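You operate a simulated robot arm through the tools that you are given. There is no shell and no other tool. Be economical: measure what you need, move in short steps, check, and stop when the job is done.

Carry out the task below with a simulated robot arm. There is one attempt and no reset: what you move stays moved.

Task
Tape the export carton by hand with the blue strip.
Fine: draw the grey slide out, press the strip down with the black roller, put that back, slide in again.

Only the result counts: the job must be done as asked and must still hold three seconds after the hand-in. Knocking over, shifting, dropping, spilling or breaking anything else fails it.

Robot
A 7-joint arm with a two-finger parallel gripper, fixed in place. Base frame: the origin is at the foot of the arm, x ahead of it, y to its left, z up; the work surface is at about z = 0. Units: cm, degrees, N and s.
With the tool pointing down near the work surface it reaches from about 24 to 62 cm from the base axis. Its first joint turns from -66.0 to 66.0 degrees. Payload 2.6 kg.
The TCP is the grasp point between the finger pads, 3 cm short of the fingertips. In the tool frame z runs along the fingers and y along their closing line. Largest opening 9.4 cm; finger width 2.8, thickness 1; the body of the gripper, 5 by 9.6 cm, starts 5.5 cm behind the TCP.
Orientation is told as [roll, pitch, yaw] about the base's x, y, z axes, in that order, counted from this pose: with the fingers straight down and closing along the base's y, the tool's x points along the base's -x, its y along +y and its z along -z.

Tools
- The arm moves only by the tool jog_arm. Its argument "increments" is a list of rows, each a list of 7 numbers: the shift along the base's x, y, z in cm, then the turn, a rotation vector about the base's x, y, z in degrees, then the closure, from 0 (fully open) to 1 (shut). In form: [[dx, dy, dz, ax, ay, az, gripper], ...]. A call has 1 to 12 rows; each row is the pose to reach, as a shift and turn from the pose commanded when the call began. Rows are played at 5 a second. More than 5 cm and 8.6 degrees between two rows, or a gripper value outside its range, and nothing of the call is played. A pose out of reach is approached as far as the arm can. The call stops where the force on the tool passes 50 N (or 10 N more than at its start, if that is more) or the arm is blocked; 0.2 s more then pass. Each finger travels about 7.2 cm/s and halts on what it meets, pressing with about 44 N; the grip force reading is that of the motor and also rises with nothing between the fingers. The clock runs only during rows and for 0.2 s after the last one: add rows that repeat a pose to give the fingers time. It gives the time, the measured TCP pose, the force on the tool (base axes), the opening and the grip force at its end, in the units of the frame above (readings bear some noise).
- Cameras (640 x 400 px; columns grow to the right, rows downward): "scene" is fixed at [2.25, 42.28, 56.64]; the picture's right is [-0.87, -0.50, 0.00], its down [-0.28, 0.49, -0.82] and it looks along [0.41, -0.71, -0.57] (base axes); focal length 214 px, centre (320, 200). "wrist" rides on the gripper at [7.6, 1.4, -10.3] in the tool frame; the picture's right is [-0.18, 0.98, 0.00], its down [-0.75, -0.14, -0.64] and it looks along [-0.63, -0.12, 0.77] (tool axes); focal length 243 px, centre (320, 200). There is no depth. A picture from a camera that has moved, and an enlarged one, comes with that camera's place and axes in the base frame and with its lens.
- camera(camera): a new picture of that camera. It takes no simulated time.
- enlarge(camera, box): a new picture of the part [left, top, right, bottom] of that camera's present view, enlarged. It takes no simulated time.
- finish_job(): hands the job in; it is judged then, once.

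Go step by step. Nothing tells you positions but the pictures and the camera data: compare them with the known pose of the tool, close in by small moves and look again before you grip or let go. The budget is 120 turns and 84 pictures, counting those below and the enlarged ones. Unless the task says otherwise, let go and move clear before handing in.

The tools are called after "Request:" by a JSON object that holds its "op" and its "data". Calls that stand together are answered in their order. jog_arm: Moves the arm, as the interface text tells. Its arguments: {"type":"object","properties":{"increments":{"type":"array","items":{"type":"array","items":{"type":"number"}}}},"required":["increments"]} The other tools are called the same way: camera (camera) takes a picture; enlarge (camera, box) takes an enlarged picture of a part of a camera's view; finish_job () hands the job in.

At the start:

```text
time_s: 0.0
tool_pos: [33.23, -13.1, 39.72]
orientation: [0.0, 0.0, -0.1]
contact_force: [0.8, -0.5, 0.7]
width: 9.39
finger_force: 0.1
```

scene: 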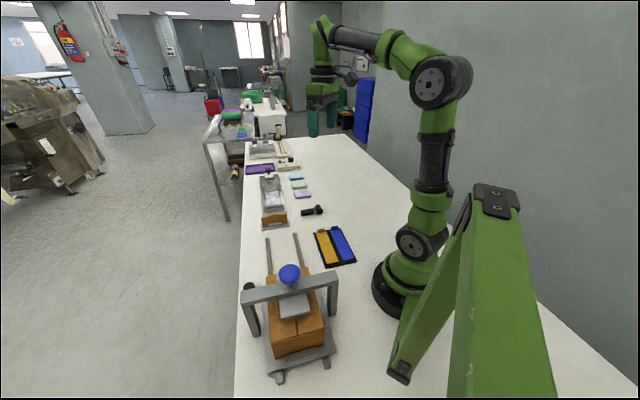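
wrist: 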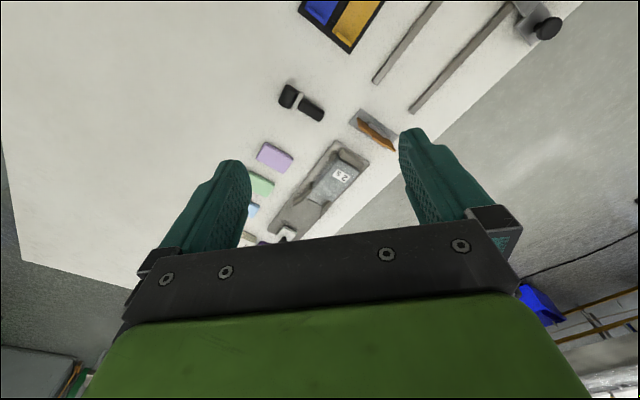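

I see a carton on a grey slide under a portal with a blue knob, a tray with orange and blue strips, and a black roller on the table. I'll take closer looks first.

Request:
{"op": "enlarge", "data": {"camera": "scene", "box": [220, 220, 380, 390]}}

Request:
{"op": "enlarge", "data": {"camera": "scene", "box": [230, 130, 350, 240]}}

```text
2.35 times, centred on (300, 305) of scene
camera zoom: at [2.25, 42.28, 56.64], right [-0.87, -0.5, 0.0], down [-0.28, 0.49, -0.82], along [0.41, -0.71, -0.57], focal length 505 px, centre (367, -47)
```

zoom: 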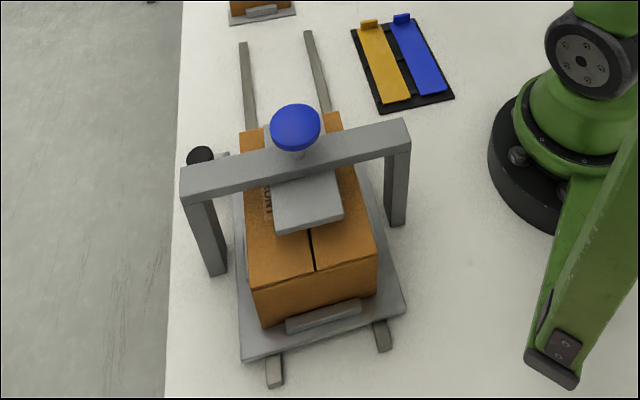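

```text
3.64 times, centred on (290, 185) of scene
camera zoom: at [2.25, 42.28, 56.64], right [-0.87, -0.5, 0.0], down [-0.28, 0.49, -0.82], along [0.41, -0.71, -0.57], focal length 780 px, centre (429, 254)
```

zoom: 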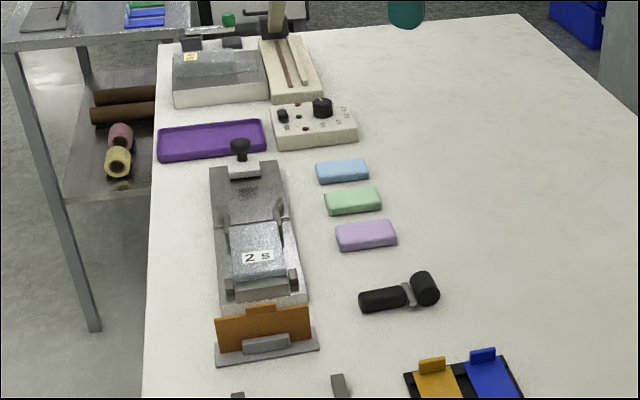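

The rails run diagonally (about 45° in the base frame), with the slide at the camera end under the portal. I'll turn the hand to look at the press from the other side.

Request:
{"op": "jog_arm", "data": {"increments": [[0, 0, 0, 0, 0, 8, 0], [-0.5, 0.5, 0, 0, 0, 16, 0], [-1, 1, 0, 0, 0, 24, 0], [-1.5, 1.5, 0, 0, 0, 32, 0], [-2, 2, 0, 0, 0, 40, 0], [-2.5, 2.5, 0, 0, 0, 48, 0], [-3, 3, 0, 0, 0, 56, 0], [-3.5, 3.5, 0, 0, 0, 64, 0], [-4, 4, 0, 0, 0, 72, 0], [-4, 4, 0, 0, 0, 80, 0], [-4, 4, 0, 0, 0, 80, 0]]}}

Request:
{"op": "camera", "data": {"camera": "wrist"}}

```text
time_s: 2.4
tool_pos: [29.2, -9.17, 39.73]
orientation: [0.0, 0.0, 80.2]
contact_force: [0.0, -1.4, -1.0]
width: 9.39
finger_force: 0.0
```

```text
79 pictures are left
camera wrist: at [26.67, -16.49, 49.99], right [-0.94, 0.35, 0.0], down [0.27, 0.72, 0.64], along [0.22, 0.6, -0.77], focal length 243 px, centre (320, 200)
```

wrist: 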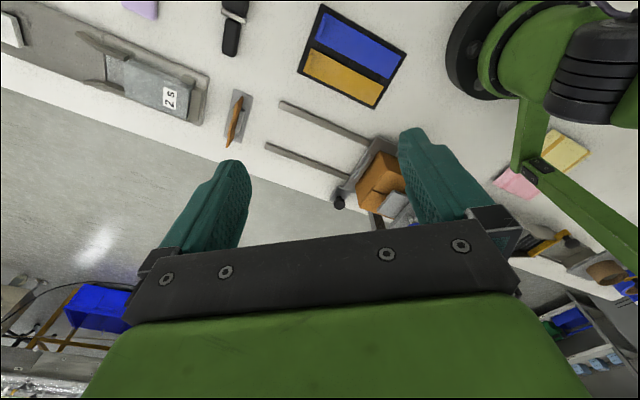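

Request:
{"op": "enlarge", "data": {"camera": "wrist", "box": [200, 80, 440, 230]}}

Request:
{"op": "enlarge", "data": {"camera": "scene", "box": [235, 225, 345, 305]}}

```text
2.67 times, centred on (320, 155) of wrist
camera zoom: at [26.67, -16.49, 49.99], right [-0.94, 0.35, 0.0], down [0.27, 0.72, 0.64], along [0.22, 0.6, -0.77], focal length 647 px, centre (320, 320)
```

zoom: 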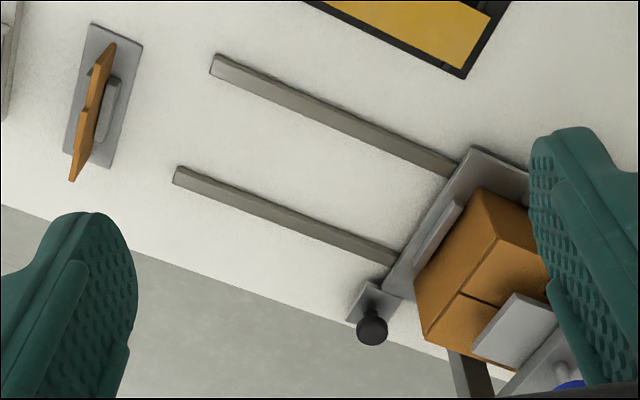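

```text
5.00 times, centred on (290, 265) of scene
camera zoom: at [2.25, 42.28, 56.64], right [-0.87, -0.5, 0.0], down [-0.28, 0.49, -0.82], along [0.41, -0.71, -0.57], focal length 1072 px, centre (470, -125)
```

zoom: 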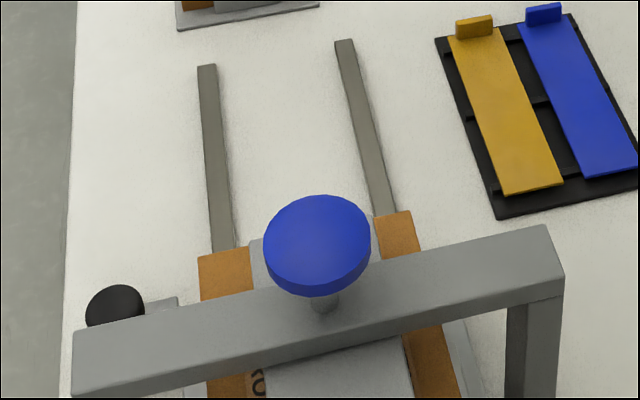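

Request:
{"op": "jog_arm", "data": {"increments": [[0, 1, 0, 0, 0, 8, 0], [1, 2, -1, 0, 0, 16, 0], [1.5, 3, -2, 0, 0, 24, 0], [2, 4, -4, 0, 0, 32, 0], [3, 5, -5, 0, 0, 40, 0], [4, 6, -6, 0, 0, 48, 0], [4, 7, -8, 0, 0, 52, 0], [4, 7, -8, 0, 0, 52, 0]]}}

Request:
{"op": "camera", "data": {"camera": "wrist"}}

```text
time_s: 4.2
tool_pos: [33.39, -1.98, 31.85]
orientation: [0.0, 0.0, 132.2]
contact_force: [-0.4, 0.2, -0.4]
width: 9.43
finger_force: 0.0
```

```text
76 pictures are left
camera wrist: at [37.5, -8.62, 41.98], right [-0.85, -0.52, 0.0], down [-0.4, 0.65, 0.64], along [-0.34, 0.55, -0.77], focal length 243 px, centre (320, 200)
```

wrist: 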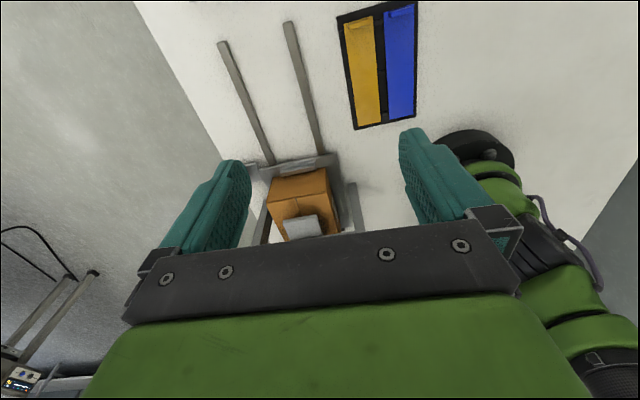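

Request:
{"op": "enlarge", "data": {"camera": "wrist", "box": [210, 130, 400, 250]}}

Request:
{"op": "enlarge", "data": {"camera": "wrist", "box": [310, 0, 440, 140]}}

```text
3.33 times, centred on (305, 190) of wrist
camera zoom: at [37.5, -8.62, 41.98], right [-0.85, -0.52, 0.0], down [-0.4, 0.65, 0.64], along [-0.34, 0.55, -0.77], focal length 809 px, centre (370, 233)
```

zoom: 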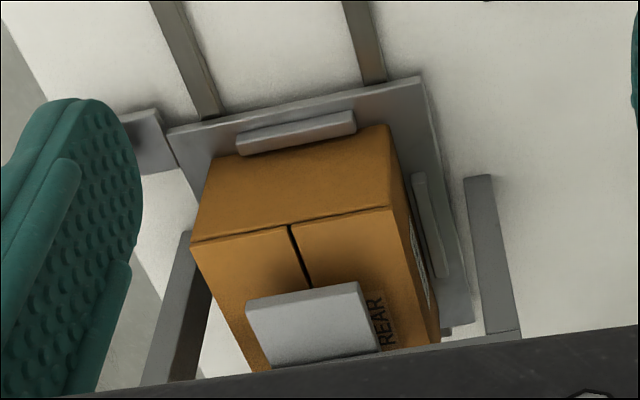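

```text
2.86 times, centred on (375, 70) of wrist
camera zoom: at [37.5, -8.62, 41.98], right [-0.85, -0.52, 0.0], down [-0.4, 0.65, 0.64], along [-0.34, 0.55, -0.77], focal length 693 px, centre (163, 571)
```

zoom: 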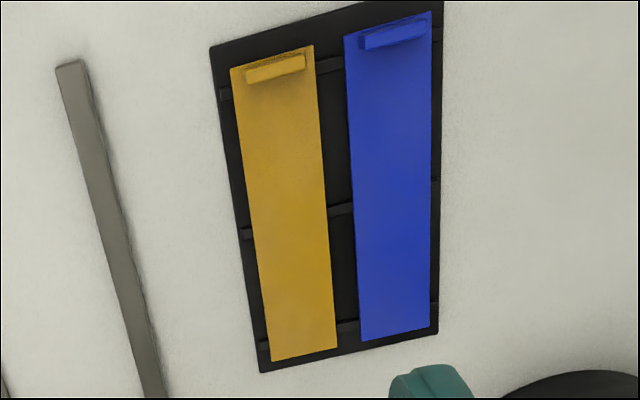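

Request:
{"op": "jog_arm", "data": {"increments": [[1, 2, -2, 0, 0, 0, 0], [2, 4, -5, 0, 0, 0, 0], [3, 6, -8, 0, 0, 0, 0], [4, 7, -10, 0, 0, 0, 0], [4, 7, -10, 0, 0, 0, 0]]}}

Request:
{"op": "enlarge", "data": {"camera": "wrist", "box": [190, 90, 430, 250]}}

```text
time_s: 5.4
tool_pos: [37.65, 5.03, 21.78]
orientation: [0.0, 0.0, 132.1]
contact_force: [0.7, -1.1, -0.1]
width: 9.4
finger_force: 0.1
```

```text
2.50 times, centred on (310, 170) of wrist
camera zoom: at [41.75, -1.74, 32.07], right [-0.85, -0.52, 0.0], down [-0.4, 0.65, 0.64], along [-0.33, 0.55, -0.77], focal length 606 px, centre (345, 275)
```

zoom: 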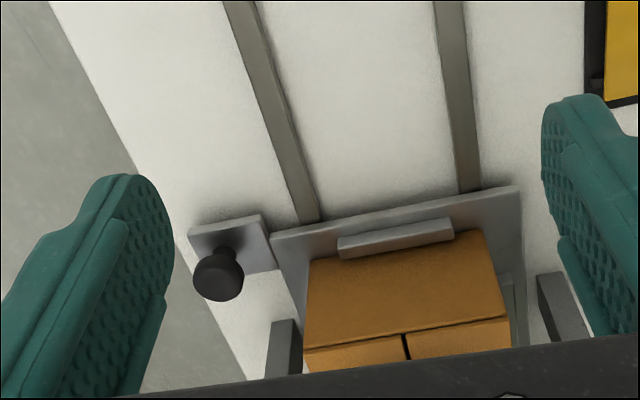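

The black knob sits on a tab of the slide, so it's the handle, at about (36.2, 22.1, 4.4). I'll turn the hand so the fingers close along the rails and go above it.

Request:
{"op": "jog_arm", "data": {"increments": [[0, 1.5, 0, 0, 0, -8, 0], [0, 3, 0, 0, 0, -16, 0], [0, 4.5, 0, 0, 0, -24, 0], [0, 6, 0, 0, 0, -32, 0], [0, 7.5, 0, 0, 0, -40, 0], [0, 9, 0, 0, 0, -48, 0], [0, 10.5, 0, 0, 0, -56, 0], [0, 12, 0, 0, 0, -64, 0], [-0.5, 13.5, -1.5, 0, 0, -72, 0], [-1, 15, -3, 0, 0, -80, 0], [-1.4, 17, -5, 0, 0, -87, 0], [-1.4, 17, -5, 0, 0, -87, 0]]}}

Request:
{"op": "camera", "data": {"camera": "wrist"}}

Request:
{"op": "camera", "data": {"camera": "scene"}}

```text
time_s: 8.0
tool_pos: [36.02, 21.85, 16.6]
orientation: [0.0, 0.0, 45.0]
contact_force: [0.0, -0.7, 0.0]
width: 9.39
finger_force: 0.0
```

```text
72 pictures are left
camera wrist: at [29.56, 17.4, 26.85], right [-0.56, 0.83, 0.0], down [0.63, 0.43, 0.64], along [0.53, 0.36, -0.77], focal length 243 px, centre (320, 200)
```

wrist: 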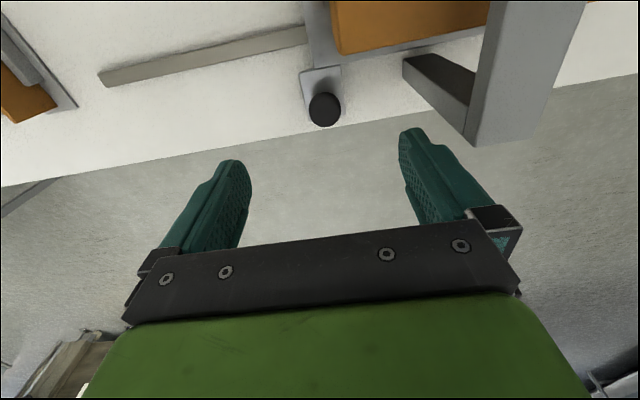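

```text
71 pictures are left
```

scene: 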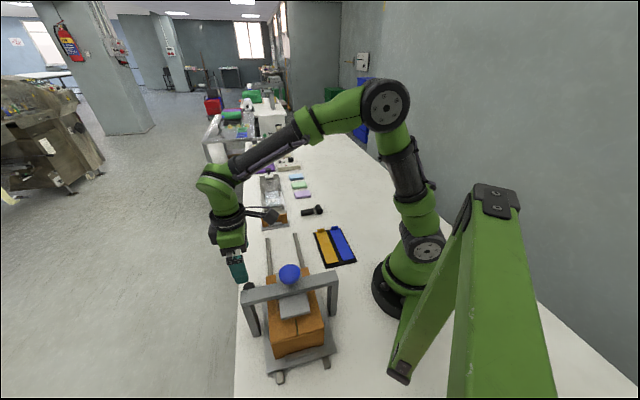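

Request:
{"op": "jog_arm", "data": {"increments": [[0, 0.1, -4, 0, 0, 0, 0], [-0.1, 0.1, -8, 0, 0, 0, 0], [-0.1, 0.1, -10.3, 0, 0, 0, 0], [-0.1, 0.1, -10.3, 0, 0, 0, 0]]}}

Request:
{"op": "camera", "data": {"camera": "wrist"}}

Request:
{"op": "enlarge", "data": {"camera": "scene", "box": [200, 230, 350, 330]}}

```text
time_s: 9.0
tool_pos: [35.76, 21.92, 6.4]
orientation: [0.0, -0.1, 45.0]
contact_force: [-0.3, -0.1, 0.3]
width: 9.42
finger_force: 0.1
```

```text
70 pictures are left
camera wrist: at [29.41, 17.53, 16.67], right [-0.57, 0.82, 0.0], down [0.63, 0.43, 0.64], along [0.53, 0.36, -0.77], focal length 243 px, centre (320, 200)
```

wrist: 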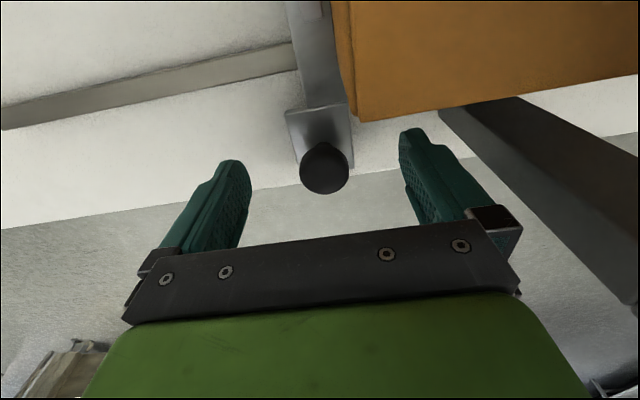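

```text
4.00 times, centred on (275, 280) of scene
camera zoom: at [2.26, 42.28, 56.64], right [-0.87, -0.5, 0.0], down [-0.28, 0.49, -0.82], along [0.41, -0.71, -0.57], focal length 858 px, centre (500, -120)
```

zoom: 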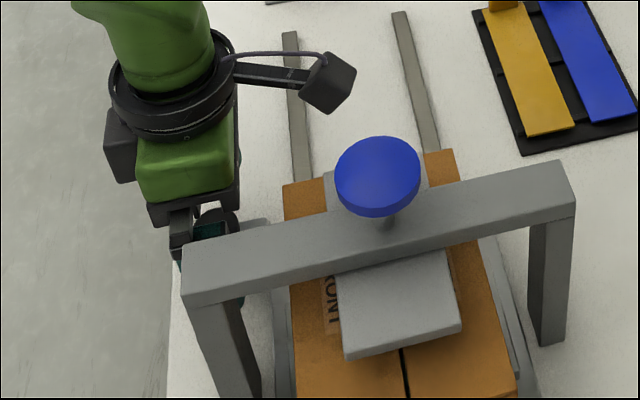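

Request:
{"op": "jog_arm", "data": {"increments": [[0.1, 0.1, -1.0, 0, 0, 0, 0], [0.1, 0.1, -1.0, 0, 0, 0, 0.4], [0.1, 0.1, -1.0, 0, 0, 0, 0.7], [0.1, 0.1, -1.0, 0, 0, 0, 1], [0.1, 0.1, -1.0, 0, 0, 0, 1], [0.1, 0.1, -1.0, 0, 0, 0, 1]]}}

Request:
{"op": "camera", "data": {"camera": "wrist"}}

```text
time_s: 10.4
tool_pos: [35.79, 22.1, 5.58]
orientation: [0.0, 0.0, 45.1]
contact_force: [1.0, 1.5, -3.6]
width: 2.97
finger_force: 45.4
```

```text
68 pictures are left
camera wrist: at [29.46, 17.63, 15.7], right [-0.57, 0.82, 0.0], down [0.63, 0.43, 0.64], along [0.53, 0.36, -0.77], focal length 243 px, centre (320, 200)
```

wrist: 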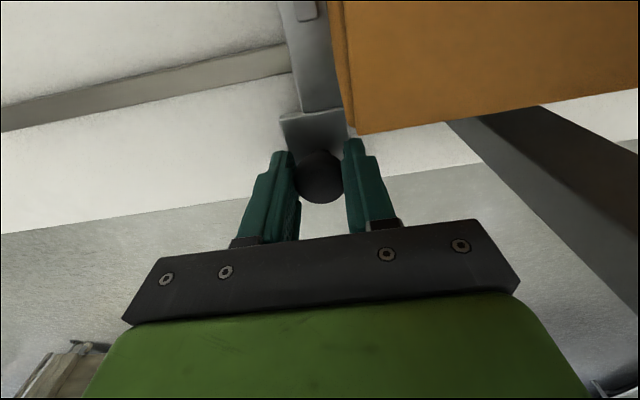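

Request:
{"op": "jog_arm", "data": {"increments": [[0.3, -0.3, 0, 0, 0, 0, 1], [0.7, -0.7, 0, 0, 0, 0, 1], [1.1, -1.1, 0, 0, 0, 0, 1], [1.5, -1.5, 0, 0, 0, 0, 1], [1.5, -1.5, 0, 0, 0, 0, 1]]}}

Request:
{"op": "enlarge", "data": {"camera": "scene", "box": [200, 230, 360, 390]}}

```text
time_s: 11.6
tool_pos: [37.52, 20.57, 5.41]
orientation: [-0.1, 0.1, 45.0]
contact_force: [-10.3, -8.9, 16.6]
width: 2.95
finger_force: 45.3
```

```text
2.50 times, centred on (280, 310) of scene
camera zoom: at [2.25, 42.28, 56.65], right [-0.87, -0.5, 0.0], down [-0.28, 0.49, -0.82], along [0.41, -0.71, -0.57], focal length 536 px, centre (420, -75)
```

zoom: 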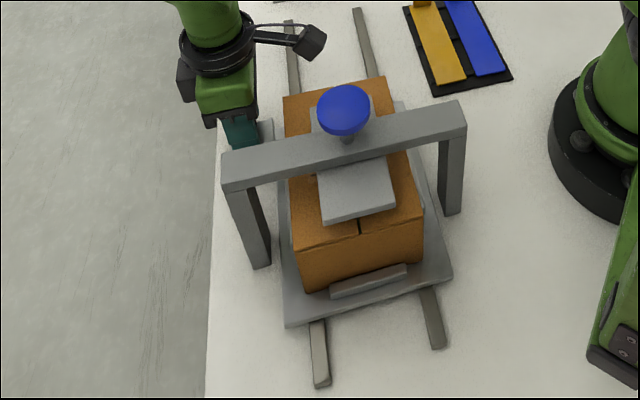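

Request:
{"op": "jog_arm", "data": {"increments": [[0.7, -0.9, 0.1, 0, 0, 0, 1], [1.6, -1.8, 0.1, 0, 0, 0, 1], [2.5, -2.7, 0.1, 0, 0, 0, 1], [3.4, -3.6, 0.1, 0, 0, 0, 1], [4.3, -4.5, 0.1, 0, 0, 0, 1], [5.2, -5.4, 0.1, 0, 0, 0, 1], [6.1, -6.3, 0.1, 0, 0, 0, 1], [7.0, -7.2, 0.1, 0, 0, 0, 1], [7.9, -8.1, 0.1, 0, 0, 0, 1], [8.5, -8.7, 0.1, 0, 0, 0, 1], [8.5, -8.7, 0.1, 0, 0, 0, 1]]}}

Request:
{"op": "enlarge", "data": {"camera": "scene", "box": [200, 190, 360, 350]}}

```text
time_s: 14.0
tool_pos: [45.85, 11.89, 5.68]
orientation: [0.0, -0.2, 45.1]
contact_force: [9.3, 9.1, -4.4]
width: 2.94
finger_force: 45.0
```

```text
2.50 times, centred on (280, 270) of scene
camera zoom: at [2.26, 42.28, 56.64], right [-0.87, -0.5, 0.0], down [-0.28, 0.49, -0.82], along [0.41, -0.71, -0.57], focal length 536 px, centre (420, 25)
```

zoom: 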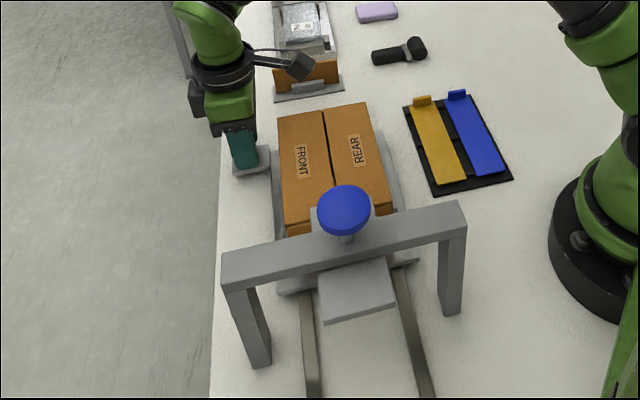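

Request:
{"op": "jog_arm", "data": {"increments": [[0.7, -0.6, 0, 0, 0, 0, 1], [1.4, -1.3, 0, 0, 0, 0, 1], [2.1, -2.0, 0, 0, 0, 0, 1], [2.6, -2.5, 0, 0, 0, 0, 1], [2.6, -2.5, 0, 0, 0, 0, 1]]}}

Request:
{"op": "enlarge", "data": {"camera": "scene", "box": [220, 190, 360, 320]}}

```text
time_s: 15.2
tool_pos: [48.38, 9.29, 5.61]
orientation: [-0.1, 0.1, 44.9]
contact_force: [-1.4, -1.4, 4.0]
width: 2.94
finger_force: 44.8
```

```text
3.08 times, centred on (290, 255) of scene
camera zoom: at [2.25, 42.28, 56.64], right [-0.87, -0.5, 0.0], down [-0.28, 0.49, -0.82], along [0.41, -0.71, -0.57], focal length 660 px, centre (412, 31)
```

zoom: 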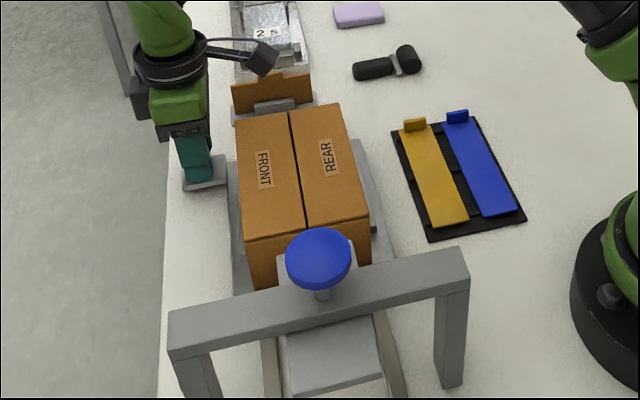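

Request:
{"op": "jog_arm", "data": {"increments": [[0, 0, 0, 0, 0, 0, 0.5], [0, 0, 0, 0, 0, 0, 0.3], [0, 0, 0, 0, 0, 0, 0.3], [0, 0, 4, 0, 0, 0, 0.3], [0, 0, 8, 0, 0, 0, 0.3], [-1, -2, 13, 0, 0, 0, 0.3], [-3, -4, 17, 0, 0, 0, 0.3], [-3, -4, 17, 0, 0, 0, 0.3]]}}

Request:
{"op": "camera", "data": {"camera": "scene"}}

```text
refused: row 6 steps farther than a row can; nothing moved
```

```text
64 pictures are left
```

scene: 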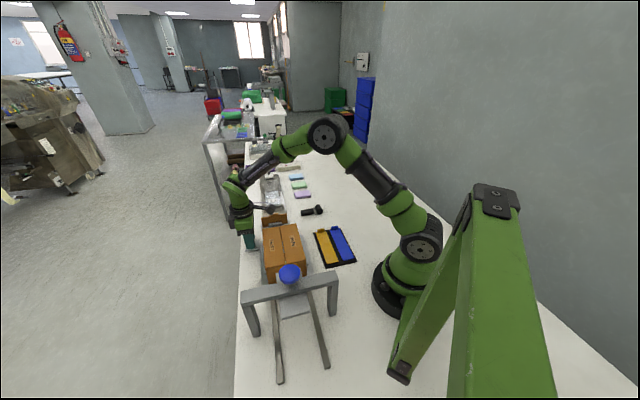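

Request:
{"op": "jog_arm", "data": {"increments": [[0, 0, 0, 0, 0, 0, 0.5], [0, 0, 0, 0, 0, 0, 0.3], [0, 0, 0, 0, 0, 0, 0.3], [0, 0, 4, 0, 0, 0, 0.3], [0, 0, 8, 0, 0, 0, 0.3], [-1, -2, 12, 0, 0, 0, 0.3], [-3, -4, 16, 0, 0, 0, 0.3], [-6, -7, 18, 0, 0, 0, 0.3], [-9, -10, 19, 0, 0, 0, 0.3], [-11, -13.5, 19, 0, 0, 0, 0.3], [-13, -17, 19, 0, 0, 0, 0.3], [-13, -17, 19, 0, 0, 0, 0.3]]}}

Request:
{"op": "camera", "data": {"camera": "wrist"}}

```text
time_s: 17.8
tool_pos: [35.41, -7.78, 24.59]
orientation: [-0.1, -0.1, 45.1]
contact_force: [-0.1, 0.2, -0.6]
width: 6.59
finger_force: 0.1
```

```text
63 pictures are left
camera wrist: at [29.05, -12.25, 34.94], right [-0.57, 0.82, 0.0], down [0.63, 0.43, 0.64], along [0.53, 0.36, -0.77], focal length 243 px, centre (320, 200)
```

wrist: 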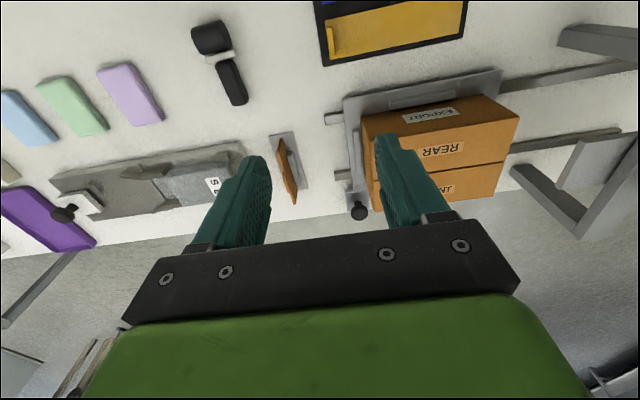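

Request:
{"op": "enlarge", "data": {"camera": "wrist", "box": [300, 0, 540, 230]}}

Request:
{"op": "enlarge", "data": {"camera": "scene", "box": [240, 200, 360, 290]}}

```text
1.74 times, centred on (420, 115) of wrist
camera zoom: at [29.05, -12.25, 34.94], right [-0.57, 0.82, 0.0], down [0.63, 0.43, 0.64], along [0.53, 0.36, -0.77], focal length 422 px, centre (146, 348)
```

zoom: 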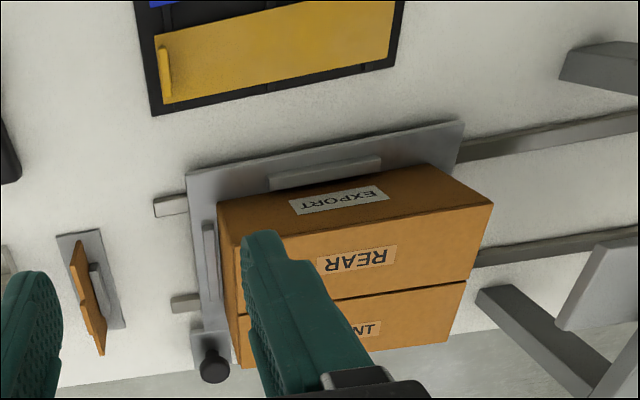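

```text
4.44 times, centred on (300, 245) of scene
camera zoom: at [2.25, 42.28, 56.64], right [-0.87, -0.5, 0.0], down [-0.28, 0.49, -0.82], along [0.41, -0.71, -0.57], focal length 953 px, centre (409, 0)
```

zoom: 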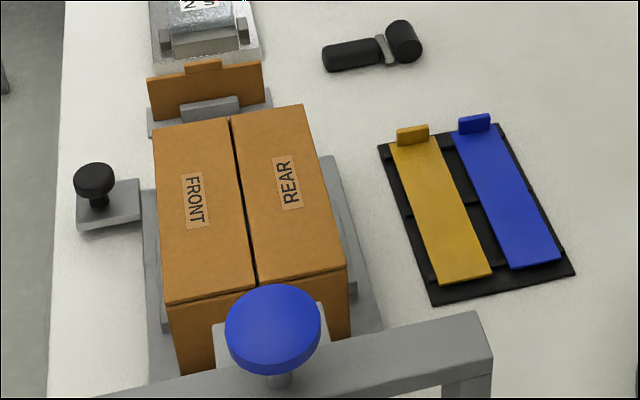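

Request:
{"op": "jog_arm", "data": {"increments": [[-2, -1.5, -3, 0, 0, 0, 0.5], [-4, -3, -6, 0, 0, 0, 0.5], [-6, -4, -9, 0, 0, 0, 0.5], [-8, -5, -12, 0, 0, 0, 0.5], [-8, -5, -14, 0, 0, 0, 0.5], [-8, -5, -14, 0, 0, 0, 0.5]]}}

Request:
{"op": "camera", "data": {"camera": "wrist"}}

```text
time_s: 19.2
tool_pos: [27.46, -12.44, 10.45]
orientation: [-0.1, 0.0, 45.0]
contact_force: [-0.5, 0.3, 1.2]
width: 4.72
finger_force: 0.1
```

```text
60 pictures are left
camera wrist: at [21.13, -16.97, 20.76], right [-0.57, 0.82, 0.0], down [0.63, 0.43, 0.64], along [0.53, 0.36, -0.77], focal length 243 px, centre (320, 200)
```

wrist: 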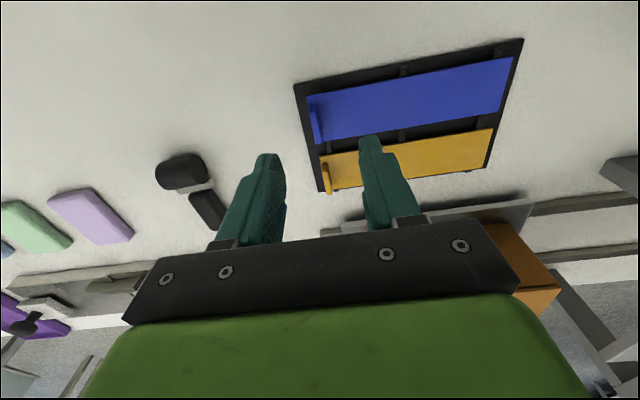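

Request:
{"op": "enlarge", "data": {"camera": "wrist", "box": [260, 40, 420, 200]}}

```text
2.50 times, centred on (340, 120) of wrist
camera zoom: at [21.13, -16.97, 20.76], right [-0.57, 0.82, 0.0], down [0.63, 0.43, 0.64], along [0.53, 0.36, -0.77], focal length 606 px, centre (270, 400)
```

zoom: 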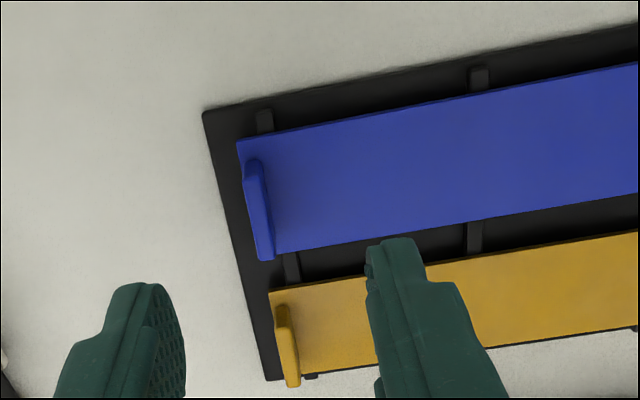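

Request:
{"op": "jog_arm", "data": {"increments": [[0.3, -0.36, -2, 0, 0, 0, 0.6], [0.3, -0.36, -4, 0, 0, 0, 0.65], [0.3, -0.36, -5.2, 0, 0, 0, 0.65], [0.3, -0.36, -5.2, 0, 0, 0, 0.65]]}}

Request:
{"op": "enlarge", "data": {"camera": "wrist", "box": [220, 60, 420, 220]}}

Request:
{"op": "enlarge", "data": {"camera": "scene", "box": [300, 200, 370, 270]}}

```text
time_s: 20.2
tool_pos: [27.55, -12.85, 5.3]
orientation: [0.1, -0.1, 45.0]
contact_force: [0.6, -0.5, 0.1]
width: 3.26
finger_force: 0.1
```

```text
2.50 times, centred on (320, 140) of wrist
camera zoom: at [21.27, -17.41, 15.48], right [-0.57, 0.82, 0.0], down [0.63, 0.43, 0.64], along [0.53, 0.36, -0.77], focal length 606 px, centre (320, 350)
```

zoom: 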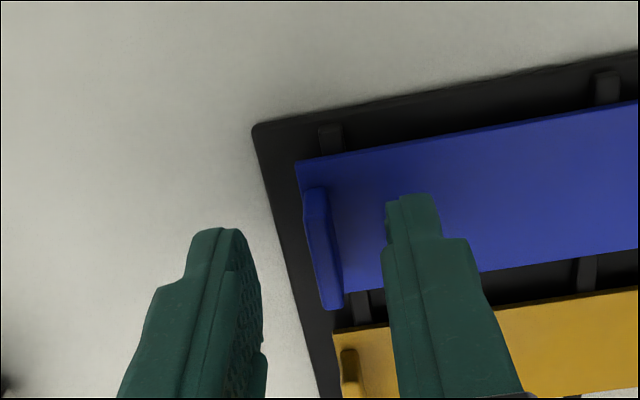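

```text
5.71 times, centred on (335, 235) of scene
camera zoom: at [2.26, 42.28, 56.64], right [-0.87, -0.5, 0.0], down [-0.28, 0.49, -0.82], along [0.41, -0.71, -0.57], focal length 1226 px, centre (234, 0)
```

zoom: 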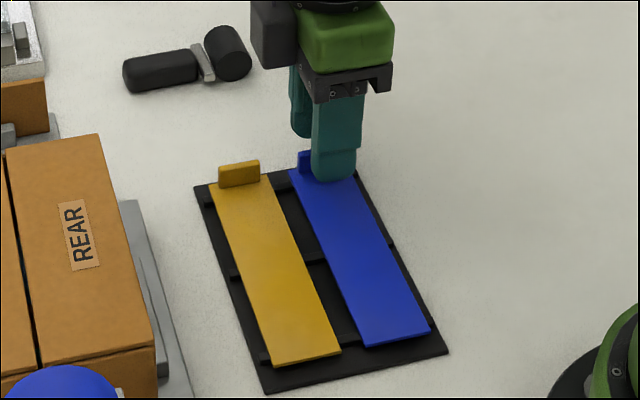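

Request:
{"op": "jog_arm", "data": {"increments": [[0.2, 0.2, -0.4, 0, 0, 0, 0.65], [0.2, 0.2, -0.9, 0, 0, 0, 0.65], [0.2, 0.2, -0.9, 0, 0, 0, 0.8], [0.2, 0.2, -0.9, 0, 0, 0, 1], [0.2, 0.2, -0.9, 0, 0, 0, 1], [0.2, 0.2, -0.9, 0, 0, 0, 1]]}}

Request:
{"op": "enlarge", "data": {"camera": "wrist", "box": [220, 60, 420, 220]}}

Request:
{"op": "enlarge", "data": {"camera": "scene", "box": [300, 200, 370, 270]}}

```text
time_s: 21.6
tool_pos: [27.89, -12.64, 4.54]
orientation: [-0.1, -0.1, 45.1]
contact_force: [-0.2, 0.1, -0.8]
width: 0.08
finger_force: 35.6
```

```text
2.50 times, centred on (320, 140) of wrist
camera zoom: at [21.56, -17.17, 14.67], right [-0.57, 0.82, 0.0], down [0.63, 0.43, 0.64], along [0.53, 0.36, -0.77], focal length 606 px, centre (320, 350)
```

zoom: 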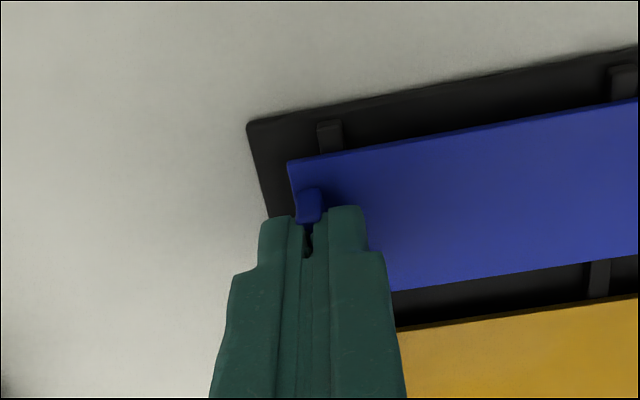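

```text
5.71 times, centred on (335, 235) of scene
camera zoom: at [2.25, 42.28, 56.64], right [-0.87, -0.5, 0.0], down [-0.28, 0.49, -0.82], along [0.41, -0.71, -0.57], focal length 1226 px, centre (234, 0)
```

zoom: 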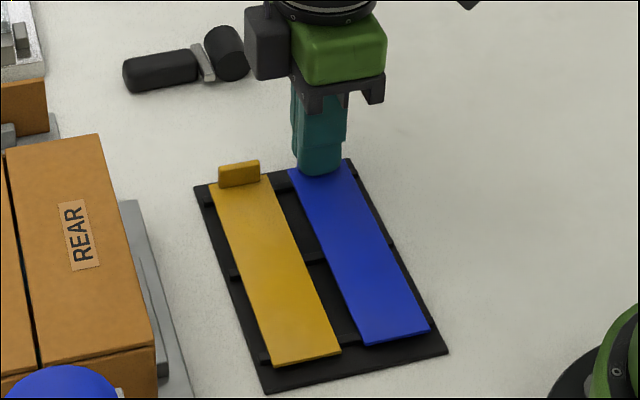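

Request:
{"op": "jog_arm", "data": {"increments": [[0, 0, 0, 0, 0, 0, 0.7], [0, 0, 0, 0, 0, 0, 0.7], [0, 0, -0.3, 0, 0, 0, 0.7], [0, 0, -0.6, 0, 0, 0, 0.7], [0, 0, -0.6, 0, 0, 0, 0.7]]}}

Request:
{"op": "enlarge", "data": {"camera": "wrist", "box": [240, 80, 380, 190]}}

```text
time_s: 22.8
tool_pos: [28.03, -12.81, 3.93]
orientation: [-0.2, 0.0, 45.0]
contact_force: [-4.2, 0.8, 30.5]
width: 2.98
finger_force: 1.0
```

```text
3.64 times, centred on (310, 135) of wrist
camera zoom: at [21.68, -17.25, 14.19], right [-0.57, 0.82, 0.0], down [0.63, 0.43, 0.64], along [0.53, 0.36, -0.77], focal length 882 px, centre (356, 436)
```

zoom: 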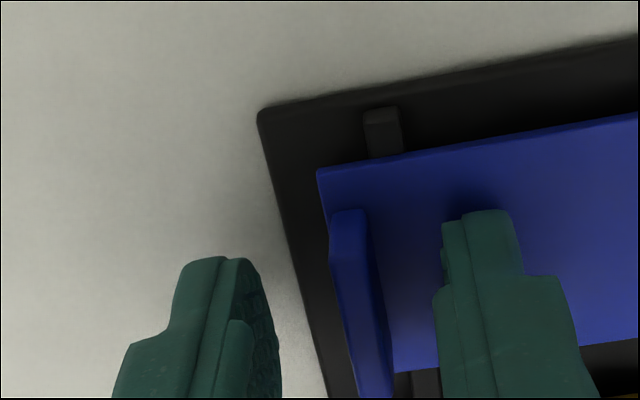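

Request:
{"op": "jog_arm", "data": {"increments": [[-0.2, 0, 0.25, 0, 0, 0, 0.7], [-0.2, 0, 0.25, 0, 0, 0, 1], [-0.2, 0, 0.25, 0, 0, 0, 1], [-0.2, 0, 0.25, 0, 0, 0, 1], [-0.2, 0, 0.25, 0, 0, 0, 1]]}}

Request:
{"op": "enlarge", "data": {"camera": "wrist", "box": [240, 80, 380, 190]}}

```text
time_s: 24.0
tool_pos: [27.78, -12.83, 4.07]
orientation: [0.0, 0.0, 44.9]
contact_force: [2.0, -3.8, 10.9]
width: 0.05
finger_force: 35.8
```

```text
3.64 times, centred on (310, 135) of wrist
camera zoom: at [21.46, -17.26, 14.36], right [-0.57, 0.82, 0.0], down [0.63, 0.43, 0.64], along [0.53, 0.36, -0.77], focal length 882 px, centre (356, 436)
```

zoom: 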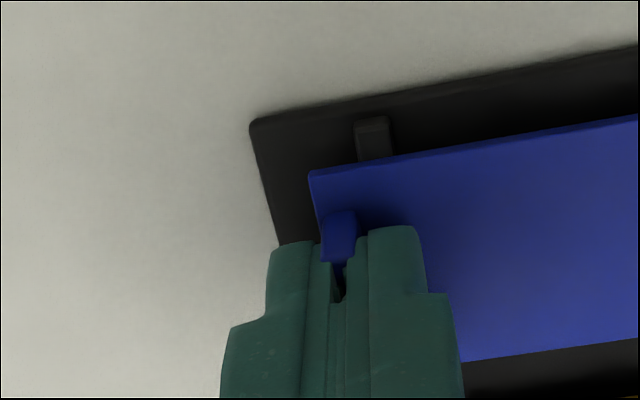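

Request:
{"op": "jog_arm", "data": {"increments": [[0, 0, 0.5, 0, 0, 0, 1], [0, 0, 1.0, 0, 0, 0, 1], [0, 0, 1.0, 0, 0, 0, 1]]}}

Request:
{"op": "enlarge", "data": {"camera": "wrist", "box": [240, 80, 380, 190]}}

```text
time_s: 24.8
tool_pos: [27.71, -12.77, 5.1]
orientation: [0.1, 0.0, 44.9]
contact_force: [-0.4, 0.4, 0.2]
width: 0.06
finger_force: 35.7
```

```text
3.64 times, centred on (310, 135) of wrist
camera zoom: at [21.43, -17.23, 15.31], right [-0.57, 0.82, 0.0], down [0.63, 0.43, 0.64], along [0.53, 0.36, -0.77], focal length 882 px, centre (356, 436)
```

zoom: 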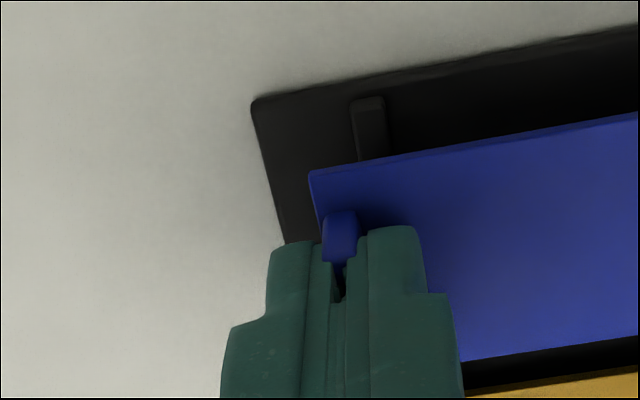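

The strip rises with the fingers, so it is held in the tip recess. I'll lift it higher and check.

Request:
{"op": "jog_arm", "data": {"increments": [[0, 0, 1, 0, 0, 0, 1], [0, 0, 2.5, 0, 0, 0, 1], [0, 0, 5, 0, 0, 0, 1], [0, 0, 8, 0, 0, 0, 1], [0, 0, 11, 0, 0, 0, 1], [0, 0, 11, 0, 0, 0, 1]]}}

Request:
{"op": "enlarge", "data": {"camera": "scene", "box": [240, 180, 380, 280]}}

Request:
{"op": "camera", "data": {"camera": "wrist"}}

```text
time_s: 26.2
tool_pos: [28.07, -12.71, 16.2]
orientation: [0.0, 0.1, 45.0]
contact_force: [0.8, -0.3, -0.2]
width: 0.06
finger_force: 36.1
```

```text
4.00 times, centred on (310, 230) of scene
camera zoom: at [2.25, 42.28, 56.64], right [-0.87, -0.5, 0.0], down [-0.28, 0.49, -0.82], along [0.41, -0.71, -0.57], focal length 858 px, centre (360, 80)
```

zoom: 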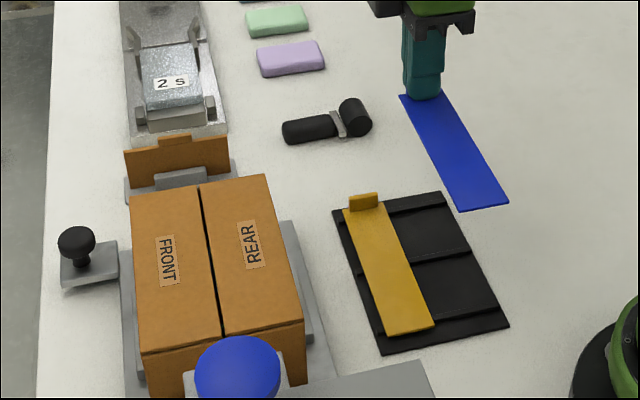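

```text
50 pictures are left
camera wrist: at [21.7, -17.21, 26.38], right [-0.57, 0.82, 0.0], down [0.63, 0.43, 0.64], along [0.53, 0.36, -0.77], focal length 243 px, centre (320, 200)
```

wrist: 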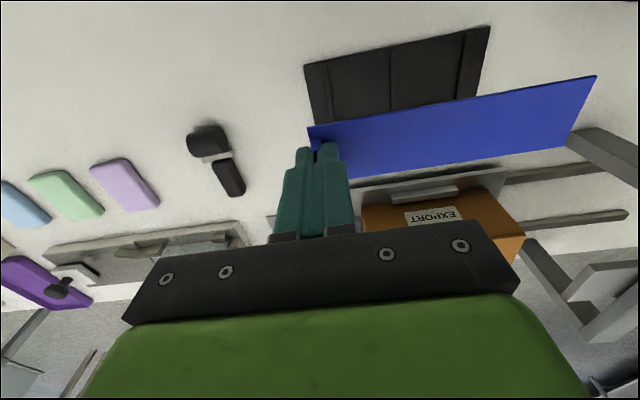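

Request:
{"op": "jog_arm", "data": {"increments": [[1.0, 1.4, 0.5, 0, 0, 0, 1], [2.5, 3.5, 1, 0, 0, 0, 1], [4, 5.6, 1, 0, 0, 0, 1], [5.5, 7.7, 1, 0, 0, 0, 1], [7, 9.8, 1, 0, 0, 0, 1], [8.5, 12, 1, 0, 0, 0, 1], [10, 14, 0.5, 0, 0, 0, 1], [11, 15.6, 0, 0, 0, 0, 1], [11.8, 16.5, 0, 0, 0, 0, 1], [11.8, 16.5, 0, 0, 0, 0, 1], [11.8, 16.5, 0, 0, 0, 0, 1]]}}

Request:
{"op": "enlarge", "data": {"camera": "scene", "box": [230, 190, 350, 290]}}

Request:
{"op": "camera", "data": {"camera": "wrist"}}

```text
time_s: 28.6
tool_pos: [39.6, 3.64, 16.01]
orientation: [0.0, 0.0, 45.2]
contact_force: [0.4, -0.4, 0.4]
width: 0.08
finger_force: 35.3
```

```text
4.00 times, centred on (290, 240) of scene
camera zoom: at [2.25, 42.28, 56.64], right [-0.87, -0.5, 0.0], down [-0.28, 0.49, -0.82], along [0.41, -0.71, -0.57], focal length 858 px, centre (440, 40)
```

zoom: 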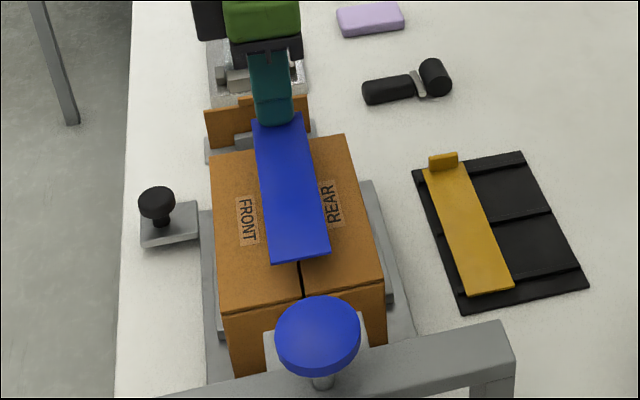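

```text
48 pictures are left
camera wrist: at [33.22, -0.76, 26.26], right [-0.57, 0.82, 0.0], down [0.63, 0.43, 0.64], along [0.53, 0.36, -0.77], focal length 243 px, centre (320, 200)
```

wrist: 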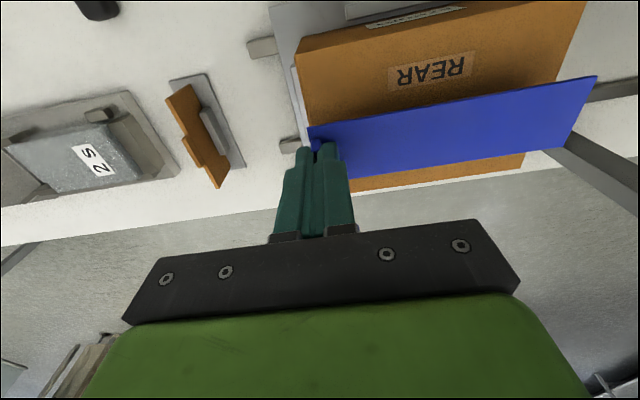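

Request:
{"op": "jog_arm", "data": {"increments": [[0.15, 0.15, -0.8, 0, 0, 0, 1], [0.15, 0.15, -1.6, 0, 0, 0, 1], [0.15, 0.15, -2.4, 0, 0, 0, 1], [0.15, 0.15, -2.6, 0, 0, 0, 1], [0.15, 0.15, -2.6, 0, 0, 0, 1]]}}

Request:
{"op": "enlarge", "data": {"camera": "scene", "box": [245, 200, 325, 280]}}

Request:
{"op": "enlarge", "data": {"camera": "wrist", "box": [260, 0, 640, 230]}}

```text
time_s: 29.8
tool_pos: [39.78, 3.94, 13.35]
orientation: [0.0, 0.0, 44.9]
contact_force: [-1.0, 0.3, -0.5]
width: 0.07
finger_force: 35.6
```

```text
5.00 times, centred on (285, 240) of scene
camera zoom: at [2.25, 42.28, 56.64], right [-0.87, -0.5, 0.0], down [-0.28, 0.49, -0.82], along [0.41, -0.71, -0.57], focal length 1072 px, centre (495, 0)
```

zoom: 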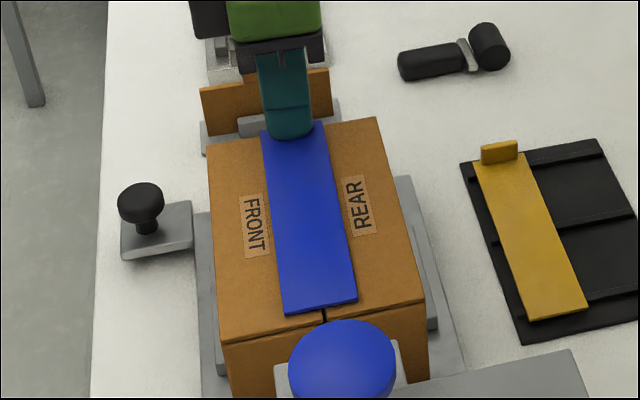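

```text
1.68 times, centred on (450, 115) of wrist
camera zoom: at [33.37, -0.56, 23.71], right [-0.57, 0.82, 0.0], down [0.63, 0.43, 0.64], along [0.53, 0.36, -0.77], focal length 409 px, centre (101, 343)
```

zoom: 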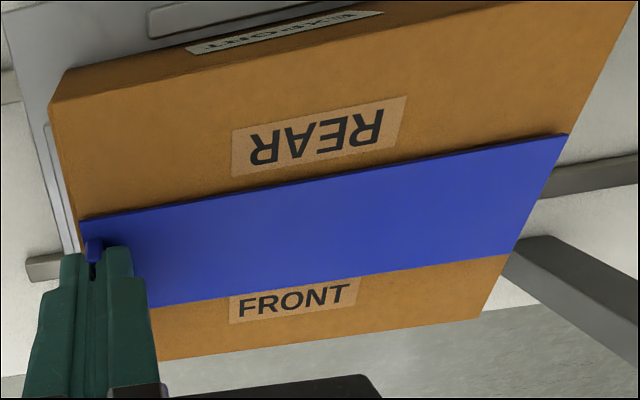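

Request:
{"op": "jog_arm", "data": {"increments": [[-0.28, 0.08, 0, 0, 0, 0, 1], [-0.28, 0.08, -0.2, 0, 0, 0, 1], [-0.28, 0.08, -0.35, 0, 0, 0, 1], [-0.28, 0.08, -0.35, 0, 0, 0, 1]]}}

Request:
{"op": "enlarge", "data": {"camera": "scene", "box": [245, 200, 325, 280]}}

```text
time_s: 30.8
tool_pos: [39.49, 4.05, 13.17]
orientation: [0.0, -0.1, 45.0]
contact_force: [0.4, -0.5, 6.9]
width: 0.06
finger_force: 35.5
```

```text
5.00 times, centred on (285, 240) of scene
camera zoom: at [2.25, 42.28, 56.64], right [-0.87, -0.5, 0.0], down [-0.28, 0.49, -0.82], along [0.41, -0.71, -0.57], focal length 1072 px, centre (495, 0)
```

zoom: 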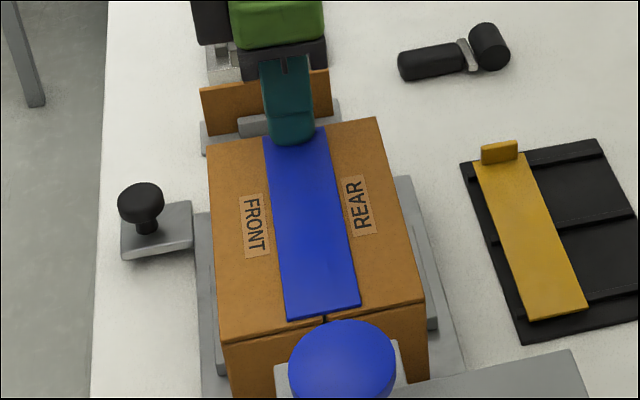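

Request:
{"op": "jog_arm", "data": {"increments": [[0, 0, 0, 0, 0, 0, 0.9], [0, 0, 0, 0, 0, 0, 0.75], [0, 0, 0.05, 0, 0, 0, 0.65], [0, 0, 0.05, 0, 0, 0, 0.65], [0, 0, 2, 0, 0, 0, 0.65], [0, 0, 5, 0, 0, 0, 0.65], [0, 0, 5, 0, 0, 0, 0.65]]}}

Request:
{"op": "enlarge", "data": {"camera": "scene", "box": [245, 200, 325, 280]}}

Request:
{"op": "camera", "data": {"camera": "wrist"}}

```text
time_s: 32.4
tool_pos: [39.42, 3.98, 18.26]
orientation: [0.0, -0.1, 45.0]
contact_force: [-0.5, -0.4, -0.5]
width: 3.28
finger_force: 0.1
```

```text
5.00 times, centred on (285, 240) of scene
camera zoom: at [2.25, 42.28, 56.64], right [-0.87, -0.5, 0.0], down [-0.28, 0.49, -0.82], along [0.41, -0.71, -0.57], focal length 1072 px, centre (495, 0)
```

zoom: 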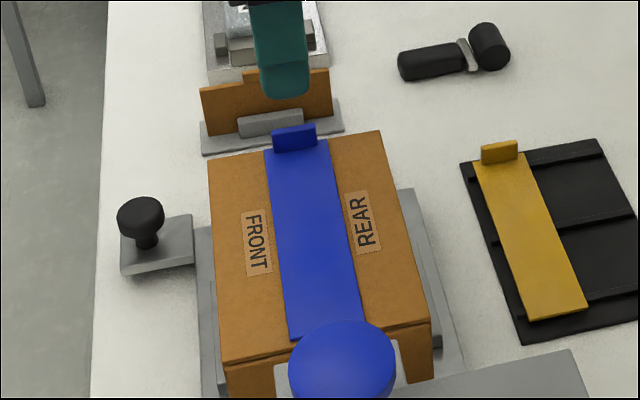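

```text
43 pictures are left
camera wrist: at [33.12, -0.46, 28.5], right [-0.57, 0.82, 0.0], down [0.63, 0.43, 0.64], along [0.53, 0.36, -0.77], focal length 243 px, centre (320, 200)
```

wrist: 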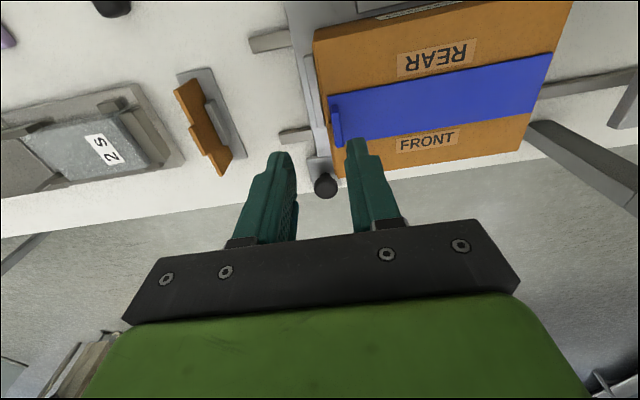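

The strip lies on the seam (the slide moved back about 1 cm when the fingers opened, harmless). Next I look at the roller.

Request:
{"op": "jog_arm", "data": {"increments": [[0.5, -3, 1, 0, 0, 0, 0.3], [1, -7, 0, 0, 0, 0, 0.3], [1.5, -11, -1, 0, 0, 0, 0.3], [2, -15, -2, 0, 0, 0, 0.3], [2.2, -19, -3, 0, 0, 0, 0.3], [2.2, -20, -4, 0, 0, 0, 0.3], [2.2, -20, -4, 0, 0, 0, 0.3]]}}

Request:
{"op": "camera", "data": {"camera": "wrist"}}

```text
time_s: 34.0
tool_pos: [41.79, -15.97, 14.2]
orientation: [0.0, -0.1, 45.0]
contact_force: [0.2, -0.5, 0.5]
width: 6.59
finger_force: 0.0
```

```text
42 pictures are left
camera wrist: at [35.44, -20.47, 24.38], right [-0.57, 0.82, 0.0], down [0.63, 0.43, 0.64], along [0.53, 0.36, -0.77], focal length 243 px, centre (320, 200)
```

wrist: 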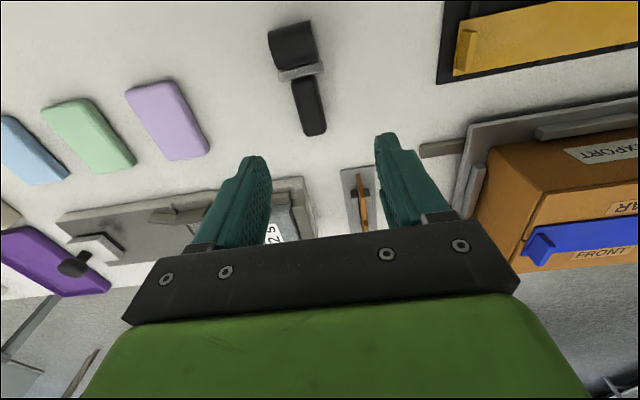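

Request:
{"op": "enlarge", "data": {"camera": "wrist", "box": [240, 0, 360, 150]}}

Request:
{"op": "enlarge", "data": {"camera": "scene", "box": [280, 190, 340, 230]}}

```text
2.67 times, centred on (300, 75) of wrist
camera zoom: at [35.44, -20.47, 24.38], right [-0.57, 0.82, 0.0], down [0.63, 0.43, 0.64], along [0.53, 0.36, -0.77], focal length 647 px, centre (373, 533)
```

zoom: 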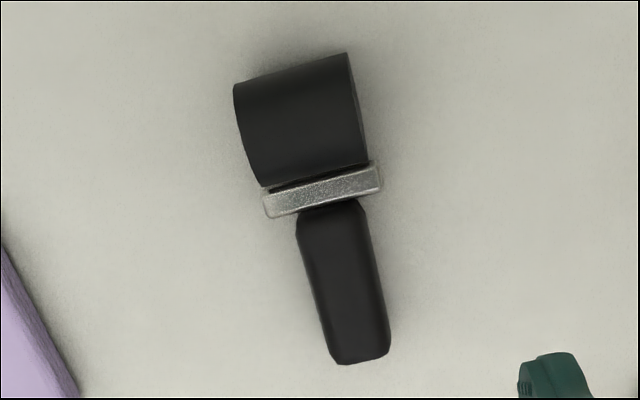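

```text
10.00 times, centred on (310, 210) of scene
camera zoom: at [2.26, 42.28, 56.64], right [-0.87, -0.5, 0.0], down [-0.28, 0.49, -0.82], along [0.41, -0.71, -0.57], focal length 2145 px, centre (420, 100)
```

zoom: 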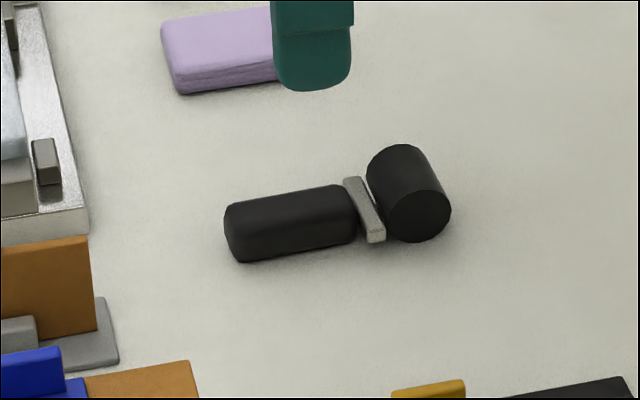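

Request:
{"op": "jog_arm", "data": {"increments": [[0.4, -0.4, -4, 0, 0, 0, 0.4], [0.8, -0.8, -7, 0, 0, 0, 0.4], [0.8, -0.8, -8.7, 0, 0, 0, 0.4], [0.8, -0.8, -8.7, 0, 0, 0, 0.4]]}}

Request:
{"op": "camera", "data": {"camera": "wrist"}}

Request:
{"op": "enlarge", "data": {"camera": "scene", "box": [280, 185, 340, 225]}}

```text
time_s: 35.0
tool_pos: [42.51, -16.81, 5.4]
orientation: [0.0, 0.0, 45.0]
contact_force: [-0.6, -0.4, -0.2]
width: 5.66
finger_force: 0.0
```

```text
39 pictures are left
camera wrist: at [36.17, -21.32, 15.6], right [-0.57, 0.82, 0.0], down [0.63, 0.43, 0.64], along [0.53, 0.36, -0.77], focal length 243 px, centre (320, 200)
```

wrist: 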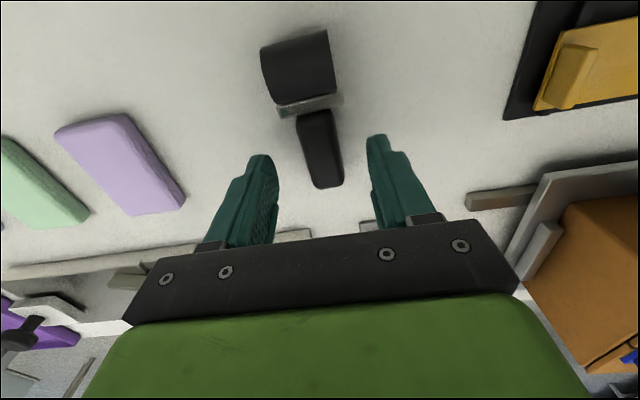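

```text
10.00 times, centred on (310, 205) of scene
camera zoom: at [2.26, 42.28, 56.64], right [-0.87, -0.5, 0.0], down [-0.28, 0.49, -0.82], along [0.41, -0.71, -0.57], focal length 2145 px, centre (420, 150)
```

zoom: 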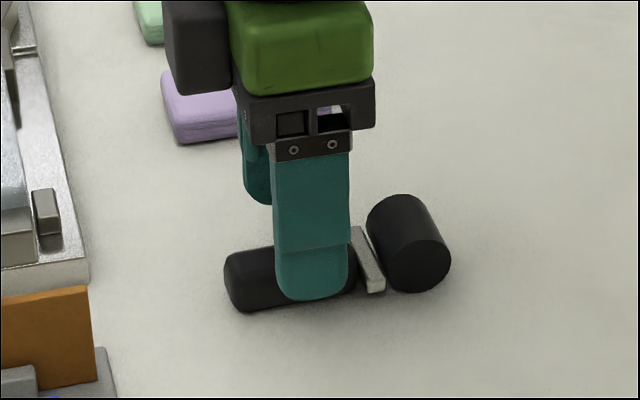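

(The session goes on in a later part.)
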